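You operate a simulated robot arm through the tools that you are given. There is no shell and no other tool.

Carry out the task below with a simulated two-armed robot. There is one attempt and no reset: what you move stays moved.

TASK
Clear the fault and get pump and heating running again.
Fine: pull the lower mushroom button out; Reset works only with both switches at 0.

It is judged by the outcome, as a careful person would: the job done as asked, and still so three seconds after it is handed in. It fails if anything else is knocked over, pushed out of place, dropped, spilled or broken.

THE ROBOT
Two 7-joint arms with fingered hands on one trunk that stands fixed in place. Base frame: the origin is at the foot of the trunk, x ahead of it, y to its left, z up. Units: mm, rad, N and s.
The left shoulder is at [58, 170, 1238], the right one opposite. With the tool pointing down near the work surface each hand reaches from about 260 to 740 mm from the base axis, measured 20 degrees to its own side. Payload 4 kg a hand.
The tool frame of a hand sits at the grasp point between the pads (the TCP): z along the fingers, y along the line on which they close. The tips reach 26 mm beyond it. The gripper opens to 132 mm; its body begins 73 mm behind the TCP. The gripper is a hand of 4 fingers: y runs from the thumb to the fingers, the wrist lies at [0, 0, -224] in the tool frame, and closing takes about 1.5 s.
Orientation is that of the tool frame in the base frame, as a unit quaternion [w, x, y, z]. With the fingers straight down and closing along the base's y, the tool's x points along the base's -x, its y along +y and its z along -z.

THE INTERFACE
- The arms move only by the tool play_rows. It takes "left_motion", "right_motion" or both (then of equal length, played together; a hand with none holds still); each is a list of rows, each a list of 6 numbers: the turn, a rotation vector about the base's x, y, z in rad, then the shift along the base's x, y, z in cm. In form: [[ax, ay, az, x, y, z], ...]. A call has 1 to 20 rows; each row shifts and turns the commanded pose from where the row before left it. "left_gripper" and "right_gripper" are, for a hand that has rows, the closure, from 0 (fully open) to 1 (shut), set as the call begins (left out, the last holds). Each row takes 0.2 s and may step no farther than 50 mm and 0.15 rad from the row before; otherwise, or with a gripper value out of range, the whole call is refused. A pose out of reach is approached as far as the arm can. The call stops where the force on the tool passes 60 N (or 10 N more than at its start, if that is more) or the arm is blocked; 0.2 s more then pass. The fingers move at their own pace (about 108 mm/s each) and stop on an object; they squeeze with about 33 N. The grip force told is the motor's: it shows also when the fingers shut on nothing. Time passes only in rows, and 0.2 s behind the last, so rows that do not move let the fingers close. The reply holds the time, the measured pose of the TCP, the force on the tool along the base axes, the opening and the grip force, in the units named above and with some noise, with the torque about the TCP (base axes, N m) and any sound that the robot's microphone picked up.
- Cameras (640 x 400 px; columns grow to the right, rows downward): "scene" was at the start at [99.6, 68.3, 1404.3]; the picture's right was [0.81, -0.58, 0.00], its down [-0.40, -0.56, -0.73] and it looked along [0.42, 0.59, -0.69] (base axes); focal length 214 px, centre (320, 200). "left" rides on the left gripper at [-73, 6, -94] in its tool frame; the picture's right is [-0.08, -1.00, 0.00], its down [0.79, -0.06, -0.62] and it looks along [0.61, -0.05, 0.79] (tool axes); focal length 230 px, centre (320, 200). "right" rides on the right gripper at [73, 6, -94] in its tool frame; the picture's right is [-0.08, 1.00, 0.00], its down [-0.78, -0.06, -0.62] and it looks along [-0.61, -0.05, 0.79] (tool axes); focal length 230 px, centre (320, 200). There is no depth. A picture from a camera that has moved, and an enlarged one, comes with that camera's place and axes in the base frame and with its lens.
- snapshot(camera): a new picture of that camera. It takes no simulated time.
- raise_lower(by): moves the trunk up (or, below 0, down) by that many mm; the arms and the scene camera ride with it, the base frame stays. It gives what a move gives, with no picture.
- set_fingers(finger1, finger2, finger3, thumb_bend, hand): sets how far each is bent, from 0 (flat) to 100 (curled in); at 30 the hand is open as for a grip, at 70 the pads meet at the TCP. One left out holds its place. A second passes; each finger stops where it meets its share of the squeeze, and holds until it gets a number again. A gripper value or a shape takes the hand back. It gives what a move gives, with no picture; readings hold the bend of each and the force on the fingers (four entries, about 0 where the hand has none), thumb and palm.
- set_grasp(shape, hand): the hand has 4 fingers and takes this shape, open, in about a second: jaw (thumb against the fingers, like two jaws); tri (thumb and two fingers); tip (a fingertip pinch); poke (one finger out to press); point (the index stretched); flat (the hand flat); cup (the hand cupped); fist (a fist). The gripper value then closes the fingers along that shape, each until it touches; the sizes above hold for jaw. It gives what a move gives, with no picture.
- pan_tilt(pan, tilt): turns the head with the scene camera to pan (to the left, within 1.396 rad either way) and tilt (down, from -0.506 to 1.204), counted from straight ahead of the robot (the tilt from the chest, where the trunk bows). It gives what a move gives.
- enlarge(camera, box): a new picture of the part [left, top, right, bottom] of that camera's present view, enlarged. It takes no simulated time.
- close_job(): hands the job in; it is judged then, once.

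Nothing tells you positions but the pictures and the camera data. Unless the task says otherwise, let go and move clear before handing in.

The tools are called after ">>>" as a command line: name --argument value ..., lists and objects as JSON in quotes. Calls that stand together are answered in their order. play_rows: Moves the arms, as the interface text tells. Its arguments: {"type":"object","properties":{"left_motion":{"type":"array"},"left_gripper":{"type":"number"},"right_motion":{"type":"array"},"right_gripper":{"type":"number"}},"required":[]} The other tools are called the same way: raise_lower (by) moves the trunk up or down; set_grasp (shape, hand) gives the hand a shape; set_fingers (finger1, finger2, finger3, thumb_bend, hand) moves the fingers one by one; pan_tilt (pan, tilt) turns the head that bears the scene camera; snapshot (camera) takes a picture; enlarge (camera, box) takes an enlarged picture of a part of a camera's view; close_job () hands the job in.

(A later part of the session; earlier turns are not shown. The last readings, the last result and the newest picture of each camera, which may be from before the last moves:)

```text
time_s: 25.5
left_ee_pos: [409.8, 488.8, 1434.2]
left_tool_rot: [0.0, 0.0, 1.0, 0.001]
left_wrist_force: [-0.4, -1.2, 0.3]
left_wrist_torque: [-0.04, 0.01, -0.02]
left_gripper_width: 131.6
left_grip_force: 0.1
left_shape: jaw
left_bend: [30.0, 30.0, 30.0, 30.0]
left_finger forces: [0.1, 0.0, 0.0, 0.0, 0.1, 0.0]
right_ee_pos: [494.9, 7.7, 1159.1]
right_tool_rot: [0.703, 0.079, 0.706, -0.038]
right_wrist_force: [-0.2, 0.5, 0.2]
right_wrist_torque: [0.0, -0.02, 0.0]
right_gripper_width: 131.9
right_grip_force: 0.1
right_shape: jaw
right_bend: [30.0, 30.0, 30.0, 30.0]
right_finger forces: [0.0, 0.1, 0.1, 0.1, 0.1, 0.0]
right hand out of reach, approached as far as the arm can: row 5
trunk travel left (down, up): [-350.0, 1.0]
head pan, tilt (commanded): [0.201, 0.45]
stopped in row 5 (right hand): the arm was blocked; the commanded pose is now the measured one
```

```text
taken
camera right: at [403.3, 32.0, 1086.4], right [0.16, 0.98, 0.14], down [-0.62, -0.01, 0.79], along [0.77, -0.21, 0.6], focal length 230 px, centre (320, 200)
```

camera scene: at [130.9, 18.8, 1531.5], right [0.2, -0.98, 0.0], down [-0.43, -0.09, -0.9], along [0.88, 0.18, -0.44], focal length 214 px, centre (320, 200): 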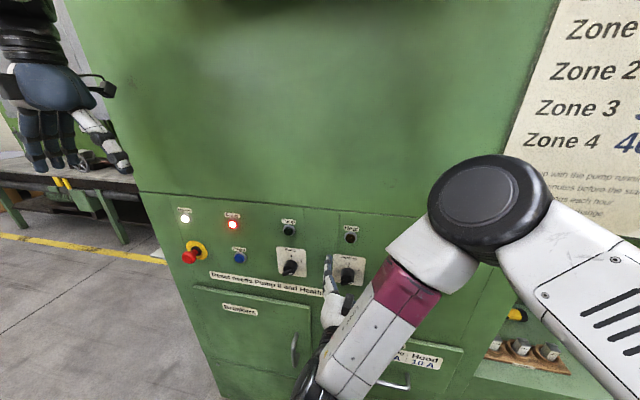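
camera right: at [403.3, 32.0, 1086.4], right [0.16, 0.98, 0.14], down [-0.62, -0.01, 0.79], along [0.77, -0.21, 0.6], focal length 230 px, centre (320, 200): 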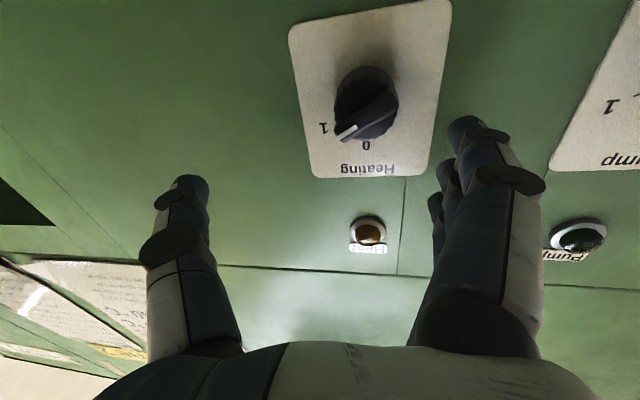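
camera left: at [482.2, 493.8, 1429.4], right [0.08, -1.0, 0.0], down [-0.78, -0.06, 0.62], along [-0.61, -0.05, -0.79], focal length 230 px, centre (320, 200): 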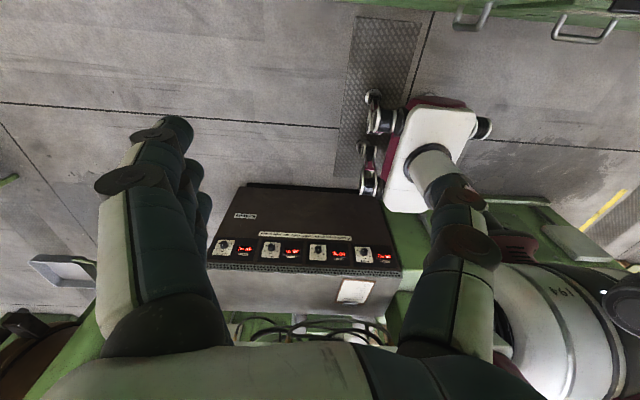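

One row was over the turn limit, so I split it and repeat the retreat.

>>> play_rows --right_motion '[[0, 0.05, 0.08, 0, 0, 2], [0, 0.1, 0.08, 0, 0, 2], [0, 0.13, 0, 0, 0.3, 2], [0, 0.13, 0, -1, 0.5, 2], [0, 0.13, 0, -1, 0.5, 2], [0, 0.13, 0, -2, 0.5, 1], [0, 0.115, 0, -2, 0.5, 0]]'

>>> snapshot --camera "scene"

>>> snapshot --camera "right"

```text
time_s: 27.1
left_ee_pos: [409.6, 489.9, 1435.0]
left_tool_rot: [0.0, -0.001, 1.0, 0.0]
left_wrist_force: [-1.1, -0.5, 0.6]
left_wrist_torque: [0.01, 0.0, -0.02]
left_gripper_width: 131.8
left_grip_force: 0.0
left_shape: jaw
left_bend: [30.0, 30.0, 30.0, 30.0]
left_finger forces: [0.1, 0.1, 0.0, 0.1, 0.1, 0.0]
right_ee_pos: [431.0, 33.9, 1268.2]
right_tool_rot: [0.377, 0.02, 0.926, 0.01]
right_wrist_force: [-0.2, -0.3, -0.2]
right_wrist_torque: [0.02, -0.03, 0.0]
right_gripper_width: 131.8
right_grip_force: 0.2
right_shape: jaw
right_bend: [30.0, 30.0, 30.0, 30.0]
right_finger forces: [0.1, 0.1, 0.0, 0.0, 0.0, 0.0]
trunk travel left (down, up): [-350.0, 1.0]
head pan, tilt (commanded): [0.201, 0.45]
```

```text
taken
camera scene: at [130.2, 19.4, 1531.6], right [0.2, -0.98, 0.0], down [-0.43, -0.09, -0.9], along [0.88, 0.18, -0.43], focal length 214 px, centre (320, 200)
```

scene: 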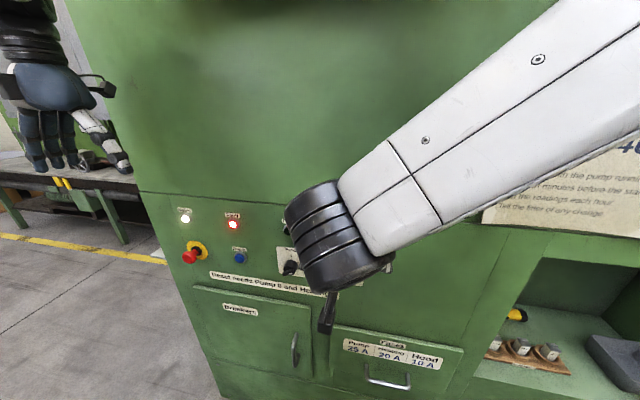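

```text
taken
camera right: at [313.6, 43.1, 1284.1], right [0.09, 0.99, 0.09], down [0.13, -0.1, 0.99], along [0.99, -0.07, -0.13], focal length 230 px, centre (320, 200)
```

right: 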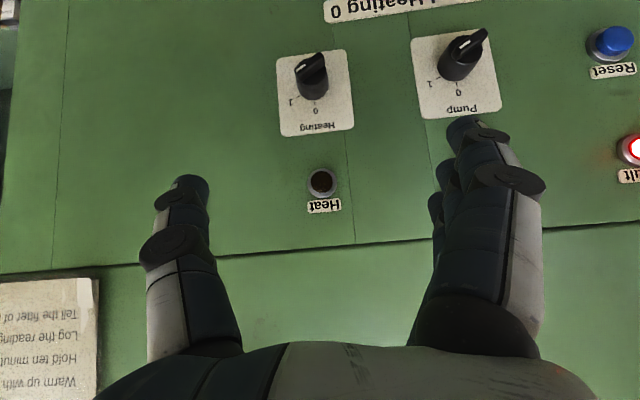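

The new posture is comfortable and the hand camera looks straight at the panel. I'll zoom in on the knobs to pin their position.

>>> enlarge --camera "right" --box '[260, 30, 370, 220]'

>>> enlarge --camera "right" --box '[400, 0, 640, 150]'

```text
2.11 times, centred on (315, 125) of right
camera zoom: at [313.6, 43.1, 1284.1], right [0.09, 0.99, 0.09], down [0.13, -0.1, 0.99], along [0.99, -0.07, -0.13], focal length 484 px, centre (330, 358)
```

zoom: 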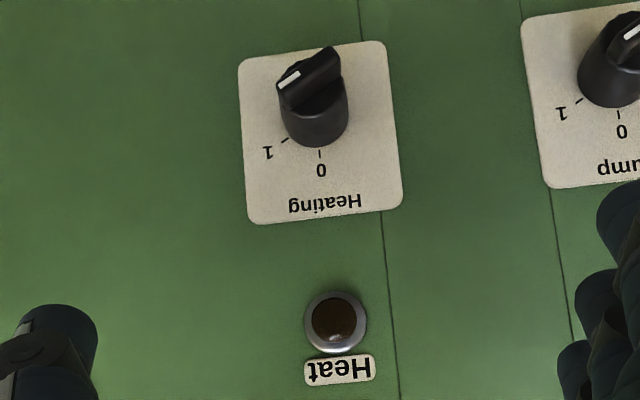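

```text
2.67 times, centred on (520, 75) of right
camera zoom: at [313.6, 43.1, 1284.1], right [0.09, 0.99, 0.09], down [0.13, -0.1, 0.99], along [0.99, -0.07, -0.13], focal length 614 px, centre (-213, 533)
```

zoom: 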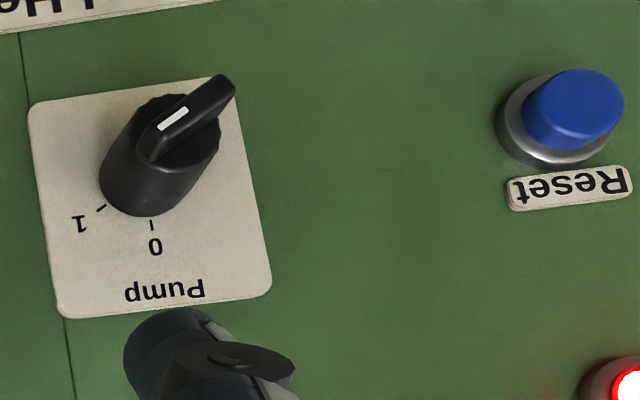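

Knob axis estimates differ by a couple of centimetres between views, so I'll take a second view from lower down with the same orientation to triangulate better.

>>> play_rows --right_motion '[[0, 0, 0, 0, 0, -2.5], [0, 0, 0, 0, 0, -2.5], [0, 0, 0, 0, 0, -2.5], [0, 0, 0, 0, 0, -2.5], [0, 0, 0, 0, 0, 0]]'

>>> set_grasp --hand "right" --shape "tip"

>>> snapshot --camera "right"

>>> enlarge --camera "right" --box '[250, 100, 450, 225]'

```text
time_s: 28.3
left_ee_pos: [409.2, 489.3, 1434.9]
left_tool_rot: [0.001, 0.0, 1.0, 0.0]
left_wrist_force: [-0.4, -0.7, 0.3]
left_wrist_torque: [0.0, 0.0, 0.02]
left_gripper_width: 132.0
left_grip_force: 0.1
left_shape: jaw
left_bend: [30.0, 30.0, 30.0, 30.0]
left_finger forces: [0.0, 0.0, 0.0, 0.0, 0.0, 0.1]
right_ee_pos: [435.8, 32.3, 1178.8]
right_tool_rot: [0.381, 0.032, 0.924, 0.022]
right_wrist_force: [0.0, 0.0, 0.0]
right_wrist_torque: [-0.01, 0.01, 0.01]
right_gripper_width: 132.0
right_grip_force: 0.0
right_shape: jaw
right_bend: [30.0, 30.0, 30.0, 30.0]
right_finger forces: [0.1, 0.0, 0.0, 0.0, 0.1, 0.0]
trunk travel left (down, up): [-350.0, 1.0]
head pan, tilt (commanded): [0.201, 0.45]
```

```text
time_s: 29.2
left_ee_pos: [409.2, 488.7, 1435.3]
left_tool_rot: [-0.001, 0.001, 1.0, 0.0]
left_wrist_force: [-0.4, 1.6, 0.4]
left_wrist_torque: [-0.02, 0.04, 0.0]
left_gripper_width: 131.8
left_grip_force: 0.0
left_shape: jaw
left_bend: [30.0, 30.0, 30.0, 30.0]
left_finger forces: [0.1, 0.0, 0.0, 0.1, 0.0, 0.0]
right_ee_pos: [436.2, 32.1, 1175.3]
right_tool_rot: [0.379, 0.034, 0.925, 0.019]
right_wrist_force: [0.0, 0.7, -0.9]
right_wrist_torque: [0.01, 0.0, 0.04]
right_gripper_width: 131.9
right_grip_force: 0.0
right_shape: tip
right_bend: [0.0, 30.0, 0.0, 30.0]
right_finger forces: [0.0, 0.1, 0.0, 0.0, 0.0, 0.1]
trunk travel left (down, up): [-350.0, 1.0]
head pan, tilt (commanded): [0.201, 0.45]
```

```text
taken
camera right: at [318.7, 41.7, 1190.6], right [0.1, 0.99, 0.12], down [0.12, -0.13, 0.98], along [0.99, -0.09, -0.13], focal length 230 px, centre (320, 200)
```

right: 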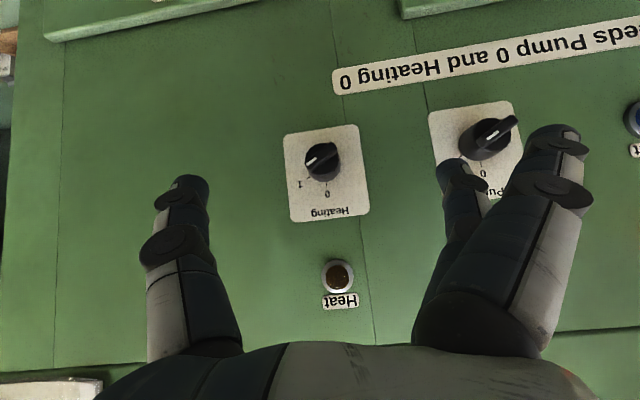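

```text
3.20 times, centred on (350, 162) of right
camera zoom: at [318.7, 41.7, 1190.6], right [0.1, 0.99, 0.12], down [0.12, -0.13, 0.98], along [0.99, -0.09, -0.13], focal length 736 px, centre (224, 320)
```

zoom: 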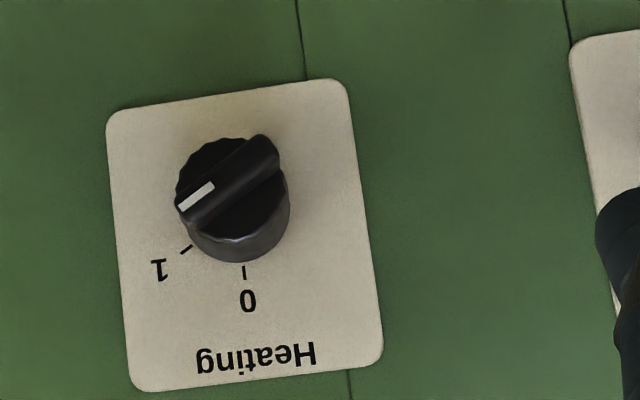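

Triangulating now gives the Heating knob axis at about (y 30, z 1127), bar front at x≈516, panel x≈547, with "1" at 60° from "0". I'll straighten the hand towards the panel while moving in front of the knob, fingers open in jaw shape.

>>> set_grasp --hand "right" --shape "jaw"

>>> play_rows --right_motion '[[-0.036, 0, 0.0445, 1, 0, -0.5], [0, -0.131, 0, 1, 0, -0.7], [0, -0.131, 0, 1, 0, -0.7], [0, -0.131, 0, 1, 0, -0.7], [0, -0.131, 0, 0.8, 0, -0.7], [0, -0.131, 0, 0.6, 0, -0.5], [0, -0.131, 0, 0.6, 0, -0.4], [0, 0, 0, 0, 0, 0]]'

>>> snapshot --camera "right"

>>> snapshot --camera "scene"

```text
time_s: 30.1
left_ee_pos: [409.6, 489.4, 1436.0]
left_tool_rot: [0.0, 0.0, 1.0, 0.0]
left_wrist_force: [0.6, -1.4, 0.4]
left_wrist_torque: [0.02, 0.01, 0.0]
left_gripper_width: 132.0
left_grip_force: 0.0
left_shape: jaw
left_bend: [30.0, 30.0, 30.0, 30.0]
left_finger forces: [0.0, 0.1, 0.0, 0.0, 0.0, 0.1]
right_ee_pos: [434.9, 30.8, 1174.9]
right_tool_rot: [0.377, 0.033, 0.925, 0.02]
right_wrist_force: [0.4, 0.3, 0.2]
right_wrist_torque: [-0.01, -0.02, 0.02]
right_gripper_width: 131.8
right_grip_force: 0.0
right_shape: jaw
right_bend: [30.0, 30.0, 30.0, 30.0]
right_finger forces: [0.0, 0.0, 0.0, 0.0, 0.0, 0.1]
trunk travel left (down, up): [-350.0, 1.0]
head pan, tilt (commanded): [0.201, 0.45]
```

```text
time_s: 32.1
left_ee_pos: [407.4, 489.4, 1435.2]
left_tool_rot: [0.001, -0.001, 1.0, 0.0]
left_wrist_force: [-0.6, 1.0, -0.1]
left_wrist_torque: [-0.02, 0.0, 0.02]
left_gripper_width: 132.1
left_grip_force: 0.0
left_shape: jaw
left_bend: [30.0, 30.0, 30.0, 30.0]
left_finger forces: [0.0, 0.1, 0.0, 0.0, 0.1, 0.1]
right_ee_pos: [520.2, -5.7, 1140.9]
right_tool_rot: [0.707, 0.043, 0.706, -0.023]
right_wrist_force: [-7.4, 1.5, -0.2]
right_wrist_torque: [-0.03, 0.03, 0.64]
right_gripper_width: 131.6
right_grip_force: 0.0
right_shape: jaw
right_bend: [28.0, 28.0, 28.0, 30.0]
right_finger forces: [2.6, 2.2, 2.1, 0.0, 0.0, 0.0]
trunk travel left (down, up): [-350.0, 1.0]
head pan, tilt (commanded): [0.201, 0.45]
stopped in row 8 (right hand): the arm was blocked; the commanded pose is now the measured one
```

```text
taken
camera right: at [427.2, 10.6, 1067.3], right [0.09, 0.99, 0.11], down [-0.62, -0.03, 0.78], along [0.78, -0.14, 0.61], focal length 230 px, centre (320, 200)
```

right: 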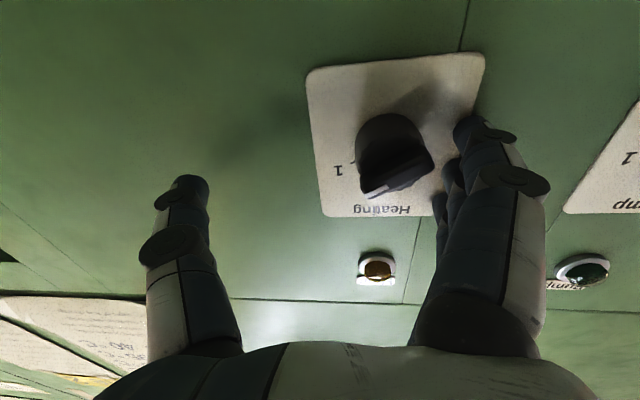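

```text
taken
camera scene: at [129.3, 19.6, 1531.6], right [0.2, -0.98, 0.0], down [-0.43, -0.09, -0.9], along [0.88, 0.18, -0.43], focal length 214 px, centre (320, 200)
```

scene: 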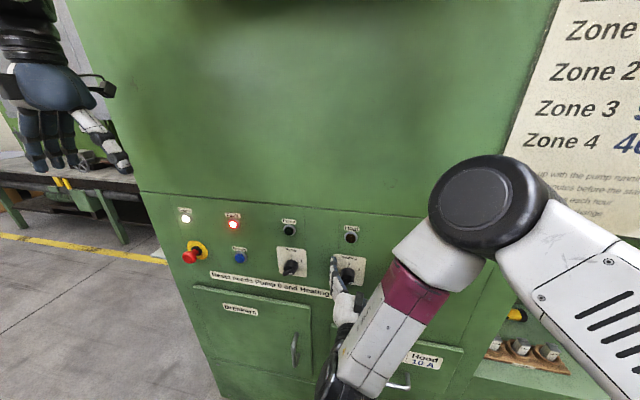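

The straight-forward posture is blocked by the folded arm. I'll back away to the 45° posture, make the poke shape, and instead push the knob bars round with one finger.

>>> play_rows --right_motion '[[0, 0.06, 0, -1, 0, 0.5], [0, 0.13, 0, -1.2, 0, 1.5], [0, 0.13, 0, -1.2, 0, 1.5], [0, 0.13, 0, -1.2, 0, 1.5], [0, 0.13, 0, -1.2, 0, 1.5], [0, 0.13, 0, -1.2, 0, 1.5], [0, 0.075, 0, -1, 0, 1]]'

>>> set_grasp --hand "right" --shape "poke"

>>> snapshot --camera "right"

>>> snapshot --camera "scene"

```text
time_s: 33.7
left_ee_pos: [408.9, 489.9, 1435.7]
left_tool_rot: [0.0, 0.0, 1.0, 0.001]
left_wrist_force: [0.4, -0.8, 0.3]
left_wrist_torque: [0.04, 0.0, -0.01]
left_gripper_width: 131.9
left_grip_force: 0.0
left_shape: jaw
left_bend: [30.0, 30.0, 30.0, 30.0]
left_finger forces: [0.1, 0.0, 0.0, 0.1, 0.0, 0.0]
right_ee_pos: [436.6, -2.6, 1230.4]
right_tool_rot: [0.382, 0.028, 0.923, -0.034]
right_wrist_force: [-1.0, 0.0, 0.3]
right_wrist_torque: [0.0, 0.01, 0.0]
right_gripper_width: 132.1
right_grip_force: 0.1
right_shape: jaw
right_bend: [30.0, 30.0, 30.0, 30.0]
right_finger forces: [0.0, 0.0, 0.1, 0.0, 0.0, 0.0]
trunk travel left (down, up): [-350.0, 1.0]
head pan, tilt (commanded): [0.201, 0.45]
```

```text
time_s: 34.6
left_ee_pos: [408.7, 489.8, 1436.7]
left_tool_rot: [0.0, -0.001, 1.0, 0.0]
left_wrist_force: [0.1, -1.1, -0.4]
left_wrist_torque: [0.0, 0.03, 0.0]
left_gripper_width: 131.5
left_grip_force: 0.0
left_shape: jaw
left_bend: [30.0, 30.0, 30.0, 30.0]
left_finger forces: [0.1, 0.1, 0.0, 0.0, 0.1, 0.0]
right_ee_pos: [437.8, -3.1, 1229.4]
right_tool_rot: [0.384, 0.029, 0.922, -0.035]
right_wrist_force: [-0.8, -0.1, -0.1]
right_wrist_torque: [0.0, 0.0, -0.01]
right_gripper_width: 0.2
right_grip_force: 0.0
right_shape: poke
right_bend: [100.0, 100.0, 100.0, 46.0]
right_finger forces: [0.0, 0.0, 0.0, 0.0, 0.0, 0.0]
trunk travel left (down, up): [-350.0, 1.0]
head pan, tilt (commanded): [0.201, 0.45]
```

```text
taken
camera right: at [321.0, 12.8, 1244.2], right [0.13, 0.99, 0.01], down [0.11, -0.03, 0.99], along [0.98, -0.13, -0.11], focal length 230 px, centre (320, 200)
```

right: 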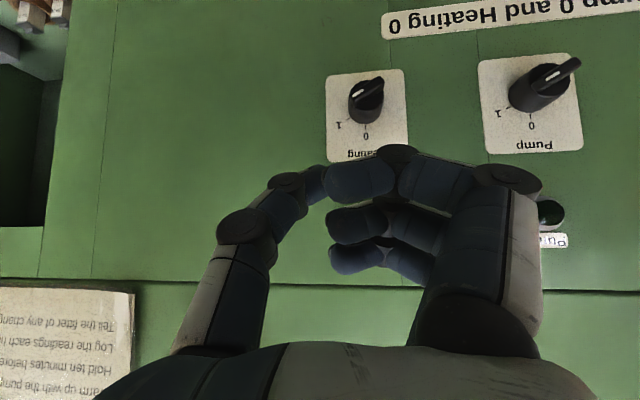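

```text
taken
camera scene: at [130.3, 19.4, 1531.6], right [0.2, -0.98, 0.0], down [-0.43, -0.09, -0.9], along [0.88, 0.18, -0.44], focal length 214 px, centre (320, 200)
```

scene: 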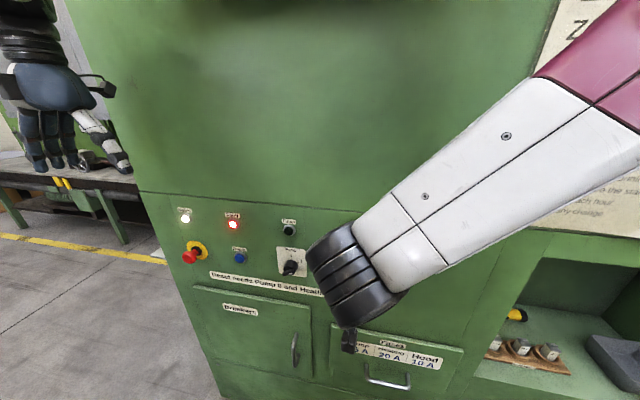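

The poke shape here curls all the fingers, so I try "point" and see which finger stays out.

>>> set_grasp --hand "right" --shape "point"

>>> snapshot --camera "right"

```text
time_s: 35.5
left_ee_pos: [408.8, 489.7, 1434.8]
left_tool_rot: [0.001, 0.0, 1.0, 0.0]
left_wrist_force: [-0.6, -1.0, 0.2]
left_wrist_torque: [-0.02, 0.02, 0.0]
left_gripper_width: 131.7
left_grip_force: 0.1
left_shape: jaw
left_bend: [30.0, 30.0, 30.0, 30.0]
left_finger forces: [0.0, 0.0, 0.1, 0.1, 0.1, 0.0]
right_ee_pos: [437.4, -2.8, 1231.5]
right_tool_rot: [0.384, 0.028, 0.922, -0.035]
right_wrist_force: [-1.3, 0.6, 0.2]
right_wrist_torque: [0.02, -0.04, -0.02]
right_gripper_width: 126.1
right_grip_force: 0.1
right_shape: point
right_bend: [28.0, 100.0, 100.0, 54.0]
right_finger forces: [0.0, 0.0, 0.0, 0.1, 0.1, 0.0]
trunk travel left (down, up): [-350.0, 1.0]
head pan, tilt (commanded): [0.201, 0.45]
```

```text
taken
camera right: at [321.1, 12.8, 1244.2], right [0.13, 0.99, 0.01], down [0.11, -0.03, 0.99], along [0.98, -0.13, -0.11], focal length 230 px, centre (320, 200)
```

right: 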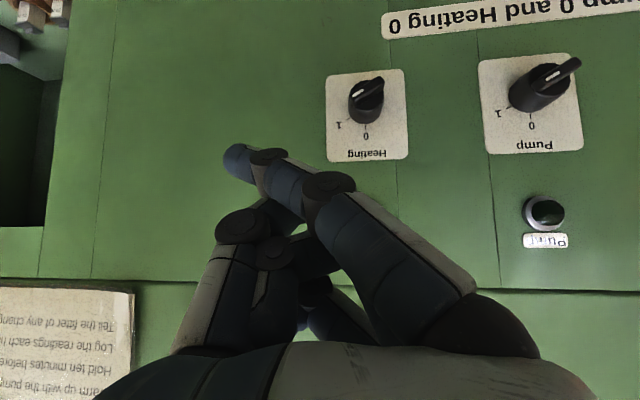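

>>> play_rows --right_motion '[[0, 0, 0, 0, 0, 0], [0, 0, 0, 0, 0, 0], [0, 0, 0, 0, 0, 0]]'

>>> snapshot --camera "right"

```text
time_s: 36.3
left_ee_pos: [408.3, 489.4, 1435.8]
left_tool_rot: [0.0, 0.0, 1.0, 0.0]
left_wrist_force: [-0.2, -0.4, 0.1]
left_wrist_torque: [0.0, 0.0, 0.02]
left_gripper_width: 132.0
left_grip_force: 0.1
left_shape: jaw
left_bend: [30.0, 30.0, 30.0, 30.0]
left_finger forces: [0.0, 0.0, 0.0, 0.0, 0.0, 0.0]
right_ee_pos: [438.8, -3.0, 1230.4]
right_tool_rot: [0.384, 0.029, 0.922, -0.036]
right_wrist_force: [-1.3, 0.0, -1.1]
right_wrist_torque: [-0.02, 0.01, 0.0]
right_gripper_width: 125.8
right_grip_force: 0.1
right_shape: point
right_bend: [28.0, 100.0, 100.0, 54.0]
right_finger forces: [0.0, 0.0, 0.0, 0.0, 0.0, 0.0]
trunk travel left (down, up): [-350.0, 1.0]
head pan, tilt (commanded): [0.201, 0.45]
```

```text
taken
camera right: at [321.1, 12.8, 1244.3], right [0.13, 0.99, 0.01], down [0.11, -0.03, 0.99], along [0.98, -0.13, -0.12], focal length 230 px, centre (320, 200)
```

right: 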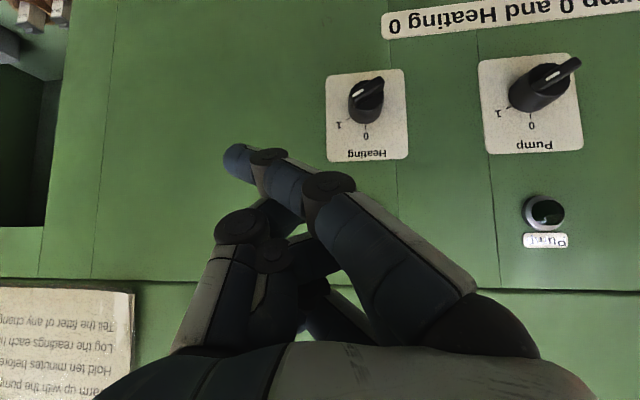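

In this tilt the finger farthest from the hand camera (finger3) is the one nearest the panel, so I'll leave that one extended and curl the others.

>>> set_fingers --hand "right" --finger1 100 --finger2 100 --finger3 45 --thumb_bend 60

>>> snapshot --camera "right"

>>> snapshot --camera "scene"

```text
time_s: 37.3
left_ee_pos: [409.1, 489.2, 1434.7]
left_tool_rot: [0.0, 0.0, 1.0, 0.0]
left_wrist_force: [0.0, 0.0, 0.5]
left_wrist_torque: [-0.03, -0.01, 0.0]
left_gripper_width: 131.8
left_grip_force: 0.0
left_shape: jaw
left_bend: [30.0, 30.0, 30.0, 30.0]
left_finger forces: [0.0, 0.0, 0.0, 0.0, 0.0, 0.1]
right_ee_pos: [436.8, -3.0, 1232.5]
right_tool_rot: [0.383, 0.029, 0.923, -0.035]
right_wrist_force: [0.5, -0.9, -0.2]
right_wrist_torque: [-0.02, -0.01, -0.01]
right_gripper_width: 42.7
right_grip_force: 0.0
right_shape: fingers
right_bend: [100.0, 100.0, 45.0, 60.0]
right_finger forces: [0.0, 0.0, 0.0, 0.0, 0.0, 0.1]
trunk travel left (down, up): [-350.0, 1.0]
head pan, tilt (commanded): [0.201, 0.45]
```

```text
taken
camera right: at [321.1, 12.8, 1244.3], right [0.13, 0.99, 0.01], down [0.11, -0.03, 0.99], along [0.98, -0.13, -0.12], focal length 230 px, centre (320, 200)
```

right: 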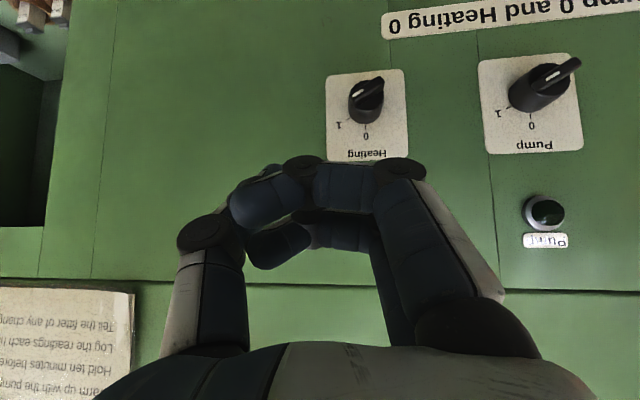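

```text
taken
camera scene: at [130.5, 19.4, 1531.5], right [0.2, -0.98, 0.0], down [-0.43, -0.09, -0.9], along [0.88, 0.18, -0.44], focal length 214 px, centre (320, 200)
```

scene: 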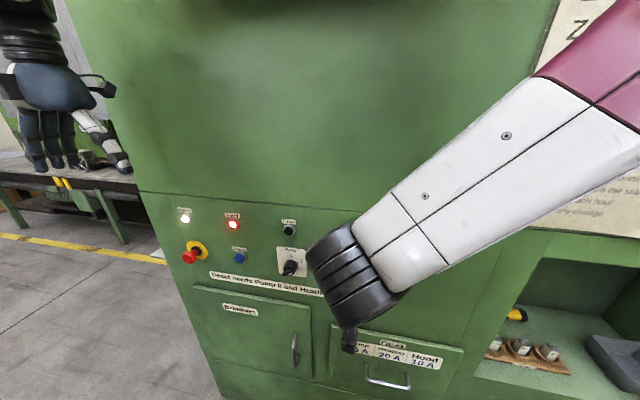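

Since the hand camera looks straight at the TCP in this tilt, a pinch on the knob bar is easier to aim. I'll swing the hand so thumb and fingers straddle the bar direction (rolled 60°), approaching from the upper right of the Heating knob.

>>> play_rows --right_motion '[[0.0424, 0, 0.0803, 1, -1, 0], [0, 0, 0, 2, -2, 0], [0, 0, 0, 2, -2, 0], [0, 0, 0, 1, -1.5, 0], [0.131, 0, 0, 0.3, 0, -0.5], [0.131, 0, 0, 0.3, 0, -0.5], [0.131, 0, 0, 0.2, 0, -0.5], [0.131, 0, 0, 0, 0, -0.5], [0.131, 0, 0, 0, 0.5, -0.5], [0.131, 0, 0, 0, 0.5, -0.5], [0.131, 0, 0, 0, 0.5, -0.5], [0.131, 0, 0, 0, 0.5, -0.5]]'

>>> snapshot --camera "right"

>>> snapshot --camera "scene"

```text
time_s: 39.9
left_ee_pos: [408.3, 488.7, 1436.4]
left_tool_rot: [0.0, 0.0, 1.0, 0.0]
left_wrist_force: [0.2, -0.5, 0.5]
left_wrist_torque: [0.04, 0.01, 0.01]
left_gripper_width: 131.9
left_grip_force: 0.1
left_shape: jaw
left_bend: [30.0, 30.0, 30.0, 30.0]
left_finger forces: [0.0, 0.0, 0.1, 0.0, 0.2, 0.0]
right_ee_pos: [507.7, -51.5, 1190.5]
right_tool_rot: [0.335, 0.193, 0.799, 0.461]
right_wrist_force: [-3.5, -2.0, 0.4]
right_wrist_torque: [0.06, -0.17, 0.06]
right_gripper_width: 42.3
right_grip_force: 1.8
right_shape: fingers
right_bend: [100.0, 100.0, 45.0, 60.0]
right_finger forces: [0.0, 0.0, 3.4, 0.1, 0.1, 0.1]
trunk travel left (down, up): [-350.0, 1.0]
head pan, tilt (commanded): [0.201, 0.45]
```

```text
taken
camera right: at [389.9, -59.8, 1202.1], right [0.05, 0.45, 0.89], down [0.11, -0.89, 0.44], along [0.99, 0.08, -0.1], focal length 230 px, centre (320, 200)
```

right: 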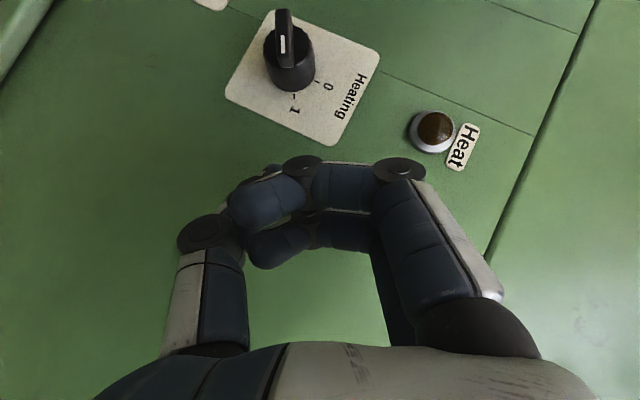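

```text
taken
camera scene: at [130.0, 18.6, 1531.6], right [0.2, -0.98, 0.0], down [-0.43, -0.09, -0.9], along [0.88, 0.18, -0.43], focal length 214 px, centre (320, 200)
```

scene: 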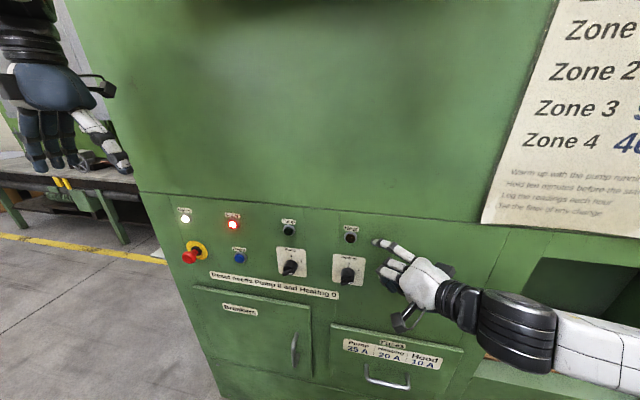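

The arm is now in a good side posture and the bar is exactly aligned with the pinch direction. I back off 6 mm, open the fingers, and slide toward the knob.

>>> play_rows --right_motion '[[0, 0, 0, -0.6, 0, 0], [0, 0, 0, 0, -0.75, -1.3]]'

>>> set_fingers --hand "right" --finger1 30 --finger2 30 --finger3 30 --thumb_bend 30

>>> play_rows --right_motion '[[0, 0, 0, 0, 1.82, -1.05], [0, 0, 0, 0, 1.82, -1.05], [0, 0, 0, 0, 1.73, -1.0], [0, 0, 0, 0, 0, 0]]'

>>> snapshot --camera "right"

>>> enlarge --camera "scene" --box '[270, 200, 470, 325]'

```text
time_s: 40.5
left_ee_pos: [409.5, 489.0, 1434.1]
left_tool_rot: [0.0, 0.0, 1.0, 0.0]
left_wrist_force: [-0.7, 0.6, -0.7]
left_wrist_torque: [0.02, 0.02, -0.01]
left_gripper_width: 131.6
left_grip_force: 0.1
left_shape: jaw
left_bend: [30.0, 30.0, 30.0, 30.0]
left_finger forces: [0.0, 0.0, 0.1, 0.0, 0.0, 0.0]
right_ee_pos: [501.5, -56.5, 1175.4]
right_tool_rot: [0.332, 0.193, 0.799, 0.462]
right_wrist_force: [0.2, -1.0, 0.3]
right_wrist_torque: [0.03, 0.01, 0.03]
right_gripper_width: 42.7
right_grip_force: 0.2
right_shape: fingers
right_bend: [100.0, 100.0, 45.0, 60.0]
right_finger forces: [0.1, 0.1, 0.1, 0.0, 0.1, 0.0]
trunk travel left (down, up): [-350.0, 1.0]
head pan, tilt (commanded): [0.201, 0.45]
```

```text
time_s: 41.5
left_ee_pos: [408.4, 488.7, 1436.1]
left_tool_rot: [0.0, 0.0, 1.0, 0.0]
left_wrist_force: [0.6, 0.0, -1.3]
left_wrist_torque: [-0.01, 0.01, 0.03]
left_gripper_width: 131.9
left_grip_force: 0.0
left_shape: jaw
left_bend: [30.0, 30.0, 30.0, 30.0]
left_finger forces: [0.1, 0.0, 0.0, 0.0, 0.1, 0.0]
right_ee_pos: [501.9, -56.9, 1176.3]
right_tool_rot: [0.332, 0.192, 0.799, 0.462]
right_wrist_force: [-0.8, 1.0, 0.2]
right_wrist_torque: [0.01, 0.03, 0.02]
right_gripper_width: 135.7
right_grip_force: 0.0
right_shape: fingers
right_bend: [30.0, 30.0, 30.0, 30.0]
right_finger forces: [0.1, 0.0, 0.0, 0.1, 0.0, 0.0]
trunk travel left (down, up): [-350.0, 1.0]
head pan, tilt (commanded): [0.201, 0.45]
```

```text
time_s: 42.5
left_ee_pos: [409.1, 488.4, 1436.0]
left_tool_rot: [0.001, 0.0, 1.0, -0.001]
left_wrist_force: [0.7, -0.4, -0.6]
left_wrist_torque: [0.03, 0.01, 0.0]
left_gripper_width: 131.9
left_grip_force: 0.0
left_shape: jaw
left_bend: [30.0, 30.0, 30.0, 30.0]
left_finger forces: [0.0, 0.1, 0.1, 0.1, 0.1, 0.0]
right_ee_pos: [501.9, -2.7, 1144.9]
right_tool_rot: [0.334, 0.192, 0.799, 0.461]
right_wrist_force: [-0.2, 0.7, -0.6]
right_wrist_torque: [0.02, -0.01, -0.01]
right_gripper_width: 135.8
right_grip_force: 0.1
right_shape: fingers
right_bend: [30.0, 30.0, 30.0, 30.0]
right_finger forces: [0.1, 0.1, 0.1, 0.0, 0.0, 0.0]
trunk travel left (down, up): [-350.0, 1.0]
head pan, tilt (commanded): [0.201, 0.45]
```

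```text
taken
camera right: at [383.9, -12.3, 1157.3], right [0.05, 0.45, 0.89], down [0.12, -0.89, 0.44], along [0.99, 0.08, -0.1], focal length 230 px, centre (320, 200)
```

right: 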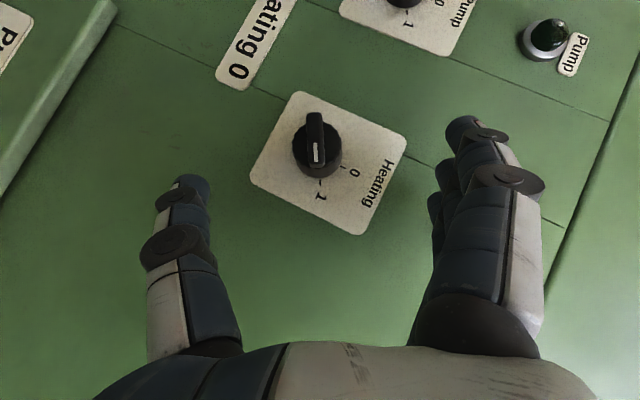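

```text
3.20 times, centred on (370, 262) of scene
camera zoom: at [130.4, 18.9, 1531.6], right [0.2, -0.98, 0.0], down [-0.43, -0.09, -0.9], along [0.88, 0.18, -0.44], focal length 686 px, centre (160, 0)
```

zoom: 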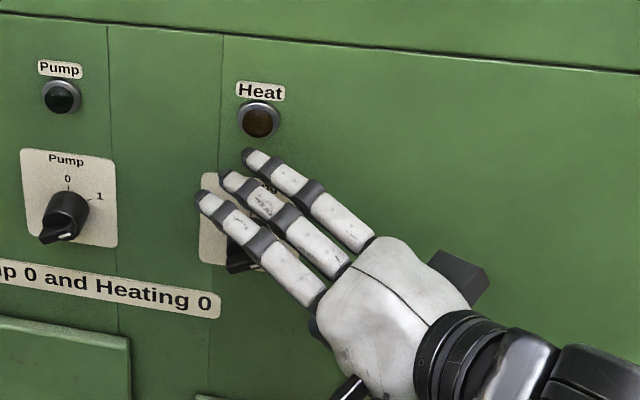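

The bar sits right between thumb and fingers. I slide the last 18 mm, go 5 mm deeper, and close thumb with fingers 1 and 2.

>>> play_rows --right_motion '[[0, 0, 0, 0, 1.56, -0.9], [0, 0, 0, 0.5, 0, 0], [0, 0, 0, 0, 0, 0]]'

>>> set_fingers --hand "right" --finger1 60 --finger2 60 --thumb_bend 60

>>> snapshot --camera "right"

>>> enlarge --camera "scene" --box '[270, 200, 470, 325]'

```text
time_s: 43.3
left_ee_pos: [408.5, 489.0, 1435.5]
left_tool_rot: [0.001, 0.0, 1.0, 0.001]
left_wrist_force: [-0.9, 0.3, -0.2]
left_wrist_torque: [-0.04, 0.01, 0.0]
left_gripper_width: 131.8
left_grip_force: 0.0
left_shape: jaw
left_bend: [30.0, 30.0, 30.0, 30.0]
left_finger forces: [0.0, 0.0, 0.1, 0.0, 0.0, 0.1]
right_ee_pos: [506.6, 13.7, 1137.2]
right_tool_rot: [0.333, 0.193, 0.8, 0.461]
right_wrist_force: [-0.1, 1.3, -0.4]
right_wrist_torque: [-0.01, -0.02, -0.03]
right_gripper_width: 135.6
right_grip_force: 0.1
right_shape: fingers
right_bend: [30.0, 30.0, 30.0, 30.0]
right_finger forces: [0.1, 0.0, 0.1, 0.1, 0.0, 0.0]
trunk travel left (down, up): [-350.0, 1.0]
head pan, tilt (commanded): [0.201, 0.45]
```

```text
time_s: 44.3
left_ee_pos: [409.1, 489.4, 1435.7]
left_tool_rot: [-0.001, 0.001, 1.0, 0.0]
left_wrist_force: [-0.3, 0.0, 0.0]
left_wrist_torque: [-0.04, -0.03, 0.0]
left_gripper_width: 131.7
left_grip_force: 0.0
left_shape: jaw
left_bend: [30.0, 30.0, 30.0, 30.0]
left_finger forces: [0.0, 0.0, 0.0, 0.1, 0.0, 0.1]
right_ee_pos: [506.0, 13.3, 1137.6]
right_tool_rot: [0.332, 0.192, 0.799, 0.463]
right_wrist_force: [-0.4, -0.9, 0.4]
right_wrist_torque: [-0.01, 0.02, -0.01]
right_gripper_width: 40.3
right_grip_force: 0.6
right_shape: fingers
right_bend: [60.0, 60.0, 30.0, 60.0]
right_finger forces: [0.0, 0.0, 0.0, 0.1, 0.4, 0.2]
trunk travel left (down, up): [-350.0, 1.0]
head pan, tilt (commanded): [0.201, 0.45]
```

```text
taken
camera right: at [388.4, 3.8, 1149.3], right [0.06, 0.45, 0.89], down [0.12, -0.89, 0.44], along [0.99, 0.08, -0.1], focal length 230 px, centre (320, 200)
```

right: 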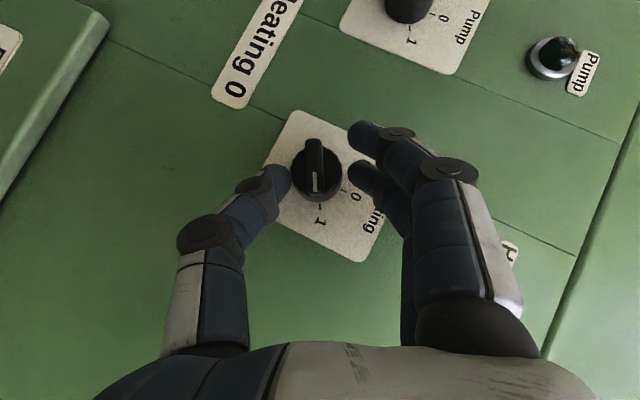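

```text
3.20 times, centred on (370, 262) of scene
camera zoom: at [130.5, 19.3, 1531.5], right [0.2, -0.98, 0.0], down [-0.43, -0.09, -0.9], along [0.88, 0.18, -0.44], focal length 686 px, centre (160, 0)
```

zoom: 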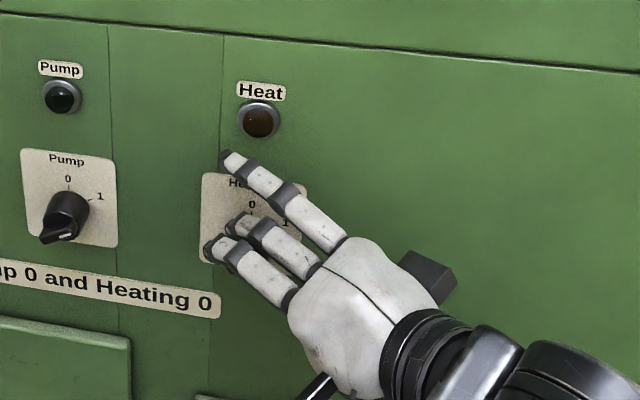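

>>> set_fingers --hand "right" --finger1 78 --finger2 78 --thumb_bend 78

>>> snapshot --camera "right"

>>> enlarge --camera "scene" --box '[270, 200, 470, 325]'

```text
time_s: 45.3
left_ee_pos: [407.6, 488.4, 1435.9]
left_tool_rot: [0.001, 0.0, 1.0, 0.001]
left_wrist_force: [-0.5, 0.0, -0.3]
left_wrist_torque: [-0.02, 0.02, 0.03]
left_gripper_width: 131.7
left_grip_force: 0.0
left_shape: jaw
left_bend: [30.0, 30.0, 30.0, 30.0]
left_finger forces: [0.0, 0.0, 0.0, 0.0, 0.0, 0.0]
right_ee_pos: [504.4, 13.4, 1136.6]
right_tool_rot: [0.331, 0.191, 0.8, 0.463]
right_wrist_force: [-18.7, -1.9, -12.7]
right_wrist_torque: [-0.18, 0.52, 0.09]
right_gripper_width: 12.0
right_grip_force: 18.3
right_shape: fingers
right_bend: [78.0, 68.0, 30.0, 69.0]
right_finger forces: [0.0, 8.2, 0.0, 0.1, 28.0, 0.0]
trunk travel left (down, up): [-350.0, 1.0]
head pan, tilt (commanded): [0.201, 0.45]
```

```text
taken
camera right: at [386.2, 4.1, 1149.0], right [0.06, 0.45, 0.89], down [0.12, -0.89, 0.44], along [0.99, 0.08, -0.1], focal length 230 px, centre (320, 200)
```

right: 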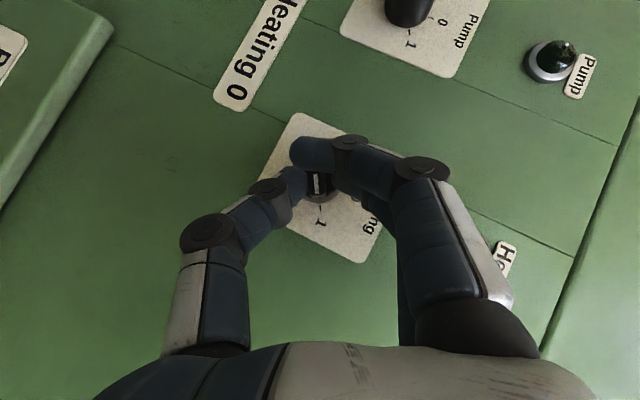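

```text
3.20 times, centred on (370, 262) of scene
camera zoom: at [128.6, 19.2, 1531.7], right [0.2, -0.98, 0.0], down [-0.43, -0.09, -0.9], along [0.88, 0.18, -0.43], focal length 686 px, centre (160, 0)
```

zoom: 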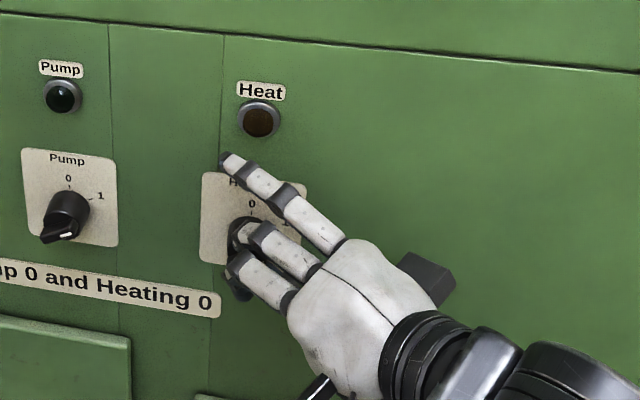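

The bar is firmly pinched between finger 2 and thumb. I now turn it 60° counter-clockwise (as seen by the robot) about the knob axis, toward 0.

>>> play_rows --right_motion '[[-0.131, 0, 0, 0, 0.133, 0.199], [-0.131, 0, 0, 0, 0.158, 0.18], [-0.131, 0, 0, 0, 0.18, 0.158], [-0.131, 0, 0, 0, 0.199, 0.133], [-0.131, 0, 0, 0, 0.215, 0.106], [-0.131, 0, 0, 0, 0.226, 0.077], [-0.131, 0, 0, 0, 0.235, 0.046], [-0.131, 0, 0, 0, 0.239, 0.016], [0, 0, 0, 0, 0, 0]]'

>>> snapshot --camera "right"

>>> snapshot --camera "scene"

```text
time_s: 47.3
left_ee_pos: [406.5, 488.6, 1436.2]
left_tool_rot: [0.001, -0.001, 1.0, 0.001]
left_wrist_force: [1.3, -0.2, -0.9]
left_wrist_torque: [0.04, 0.05, 0.0]
left_gripper_width: 131.9
left_grip_force: 0.0
left_shape: jaw
left_bend: [30.0, 30.0, 30.0, 30.0]
left_finger forces: [0.1, 0.1, 0.1, 0.0, 0.1, 0.1]
right_ee_pos: [503.6, 28.3, 1147.3]
right_tool_rot: [0.385, 0.0, 0.923, 0.0]
right_wrist_force: [-16.8, -2.6, 0.9]
right_wrist_torque: [0.1, 0.25, 0.12]
right_gripper_width: 11.2
right_grip_force: 16.4
right_shape: fingers
right_bend: [78.0, 69.0, 30.0, 70.0]
right_finger forces: [0.0, 18.8, 0.0, 0.0, 14.7, 0.1]
trunk travel left (down, up): [-350.0, 1.0]
head pan, tilt (commanded): [0.201, 0.45]
```

```text
taken
camera right: at [386.2, 34.8, 1161.2], right [0.05, 1.0, 0.05], down [0.11, -0.06, 0.99], along [0.99, -0.05, -0.12], focal length 230 px, centre (320, 200)
```

right: 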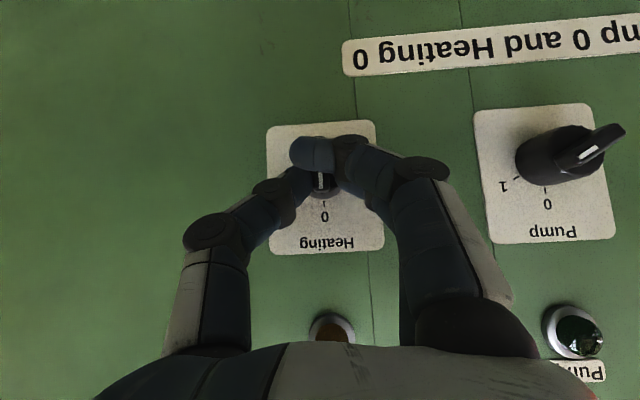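

```text
taken
camera scene: at [127.7, 18.5, 1531.8], right [0.2, -0.98, 0.0], down [-0.42, -0.09, -0.9], along [0.88, 0.18, -0.43], focal length 214 px, centre (320, 200)
```

scene: 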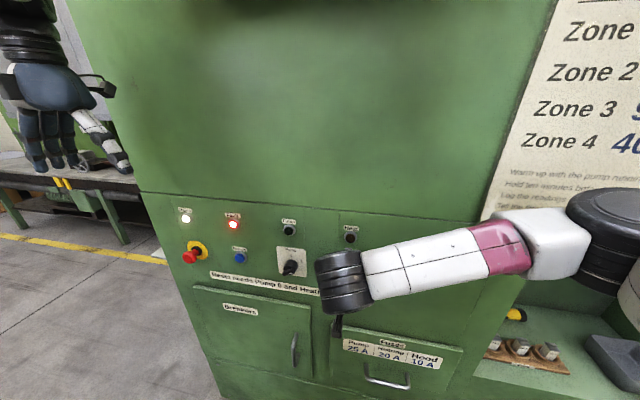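

The Heating pointer is now at 0. I open the fingers and back away to check.

>>> set_fingers --hand "right" --finger1 30 --finger2 30 --thumb_bend 30

>>> play_rows --right_motion '[[0, 0, 0, -1, 0, 1], [0, 0, 0, -1.5, 0, 1.5], [0, 0, 0, -1, 0, 1.5], [0, 0, 0, 0, 0, 0]]'

>>> snapshot --camera "right"

```text
time_s: 48.3
left_ee_pos: [408.3, 488.6, 1435.8]
left_tool_rot: [0.001, 0.0, 1.0, -0.001]
left_wrist_force: [-1.2, 0.6, 0.2]
left_wrist_torque: [-0.03, -0.01, 0.03]
left_gripper_width: 131.7
left_grip_force: 0.1
left_shape: jaw
left_bend: [30.0, 30.0, 30.0, 30.0]
left_finger forces: [0.0, 0.0, 0.0, 0.1, 0.0, 0.0]
right_ee_pos: [506.1, 29.1, 1145.9]
right_tool_rot: [0.384, 0.001, 0.923, -0.001]
right_wrist_force: [0.5, -0.1, -0.3]
right_wrist_torque: [-0.01, 0.04, -0.01]
right_gripper_width: 135.8
right_grip_force: 0.2
right_shape: fingers
right_bend: [30.0, 30.0, 30.0, 30.0]
right_finger forces: [0.0, 0.0, 0.0, 0.1, 0.0, 0.0]
trunk travel left (down, up): [-350.0, 1.0]
head pan, tilt (commanded): [0.201, 0.45]
```

```text
time_s: 49.3
left_ee_pos: [409.8, 487.7, 1434.9]
left_tool_rot: [0.001, 0.0, 1.0, 0.0]
left_wrist_force: [0.5, 0.5, -0.6]
left_wrist_torque: [-0.01, 0.01, -0.02]
left_gripper_width: 131.7
left_grip_force: 0.1
left_shape: jaw
left_bend: [30.0, 30.0, 30.0, 30.0]
left_finger forces: [0.0, 0.1, 0.0, 0.1, 0.0, 0.1]
right_ee_pos: [470.6, 29.2, 1184.9]
right_tool_rot: [0.384, 0.001, 0.923, -0.001]
right_wrist_force: [1.2, 0.3, 0.6]
right_wrist_torque: [0.02, 0.0, 0.01]
right_gripper_width: 135.8
right_grip_force: 0.1
right_shape: fingers
right_bend: [30.0, 30.0, 30.0, 30.0]
right_finger forces: [0.0, 0.0, 0.0, 0.0, 0.0, 0.0]
trunk travel left (down, up): [-350.0, 1.0]
head pan, tilt (commanded): [0.201, 0.45]
```

```text
taken
camera right: at [352.3, 35.0, 1198.7], right [0.06, 1.0, 0.05], down [0.12, -0.06, 0.99], along [0.99, -0.05, -0.12], focal length 230 px, centre (320, 200)
```

right: 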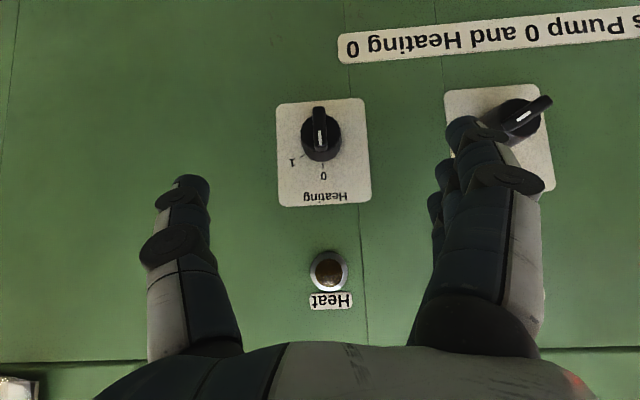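

Heating is at 0. Now I swing the right hand to the same starting pose for the Pump knob (axis about y≈176, z≈1127).

>>> play_rows --right_motion '[[0.131, 0, 0, 0.2, 0.7, 0.1], [0.131, 0, 0, 0.2, 0.7, 0], [0.131, 0, 0, 0.2, 0.7, -0.1], [0.131, 0, 0, 0.2, 0.7, -0.1], [0.131, 0, 0, 0.2, 0.7, -0.1], [0.131, 0, 0, 0.3, 0.7, -0.2], [0.131, 0, 0, 0.3, 0.7, -0.2], [0.131, 0, 0, 0.4, 0.7, -0.1], [0, 0, 0, 0, 0, 0]]'

>>> snapshot --camera "right"

>>> snapshot --camera "scene"

```text
time_s: 51.3
left_ee_pos: [409.4, 487.9, 1435.7]
left_tool_rot: [0.0, 0.0, 1.0, 0.0]
left_wrist_force: [0.1, 0.1, 0.2]
left_wrist_torque: [-0.01, 0.01, -0.01]
left_gripper_width: 131.7
left_grip_force: 0.1
left_shape: jaw
left_bend: [30.0, 30.0, 30.0, 30.0]
left_finger forces: [0.1, 0.0, 0.0, 0.0, 0.0, 0.0]
right_ee_pos: [474.8, 96.5, 1184.7]
right_tool_rot: [0.315, 0.155, 0.824, 0.445]
right_wrist_force: [-0.3, 0.9, 0.9]
right_wrist_torque: [0.01, -0.02, -0.01]
right_gripper_width: 136.0
right_grip_force: 0.0
right_shape: fingers
right_bend: [30.0, 30.0, 30.0, 30.0]
right_finger forces: [0.0, 0.0, 0.0, 0.1, 0.0, 0.0]
right hand out of reach, approached as far as the arm can: row 8
trunk travel left (down, up): [-350.0, 1.0]
head pan, tilt (commanded): [0.201, 0.45]
```

```text
taken
camera right: at [358.2, 79.6, 1198.1], right [0.03, 0.51, 0.86], down [0.19, -0.85, 0.5], along [0.98, 0.14, -0.12], focal length 230 px, centre (320, 200)
```

right: 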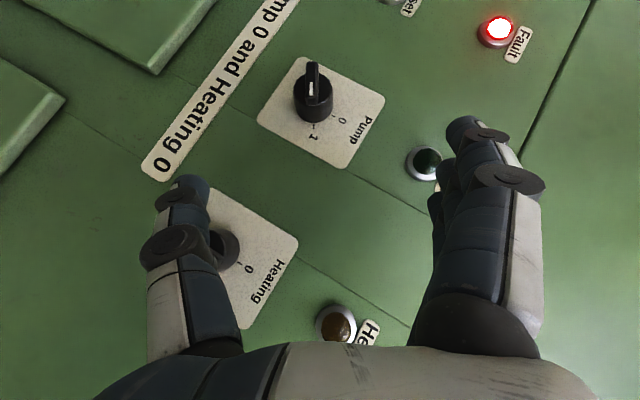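

```text
taken
camera scene: at [130.7, 19.1, 1531.6], right [0.2, -0.98, 0.0], down [-0.43, -0.09, -0.9], along [0.88, 0.18, -0.44], focal length 214 px, centre (320, 200)
```

scene: 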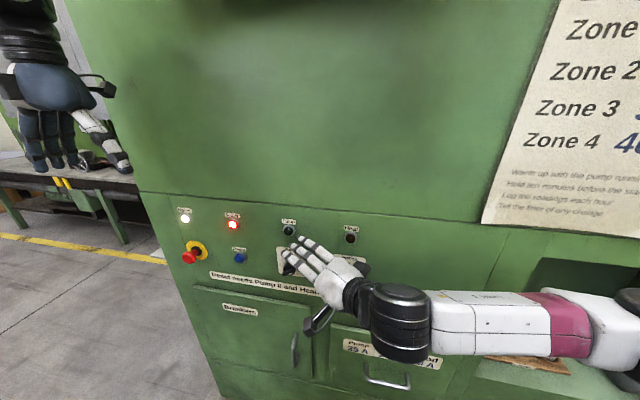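

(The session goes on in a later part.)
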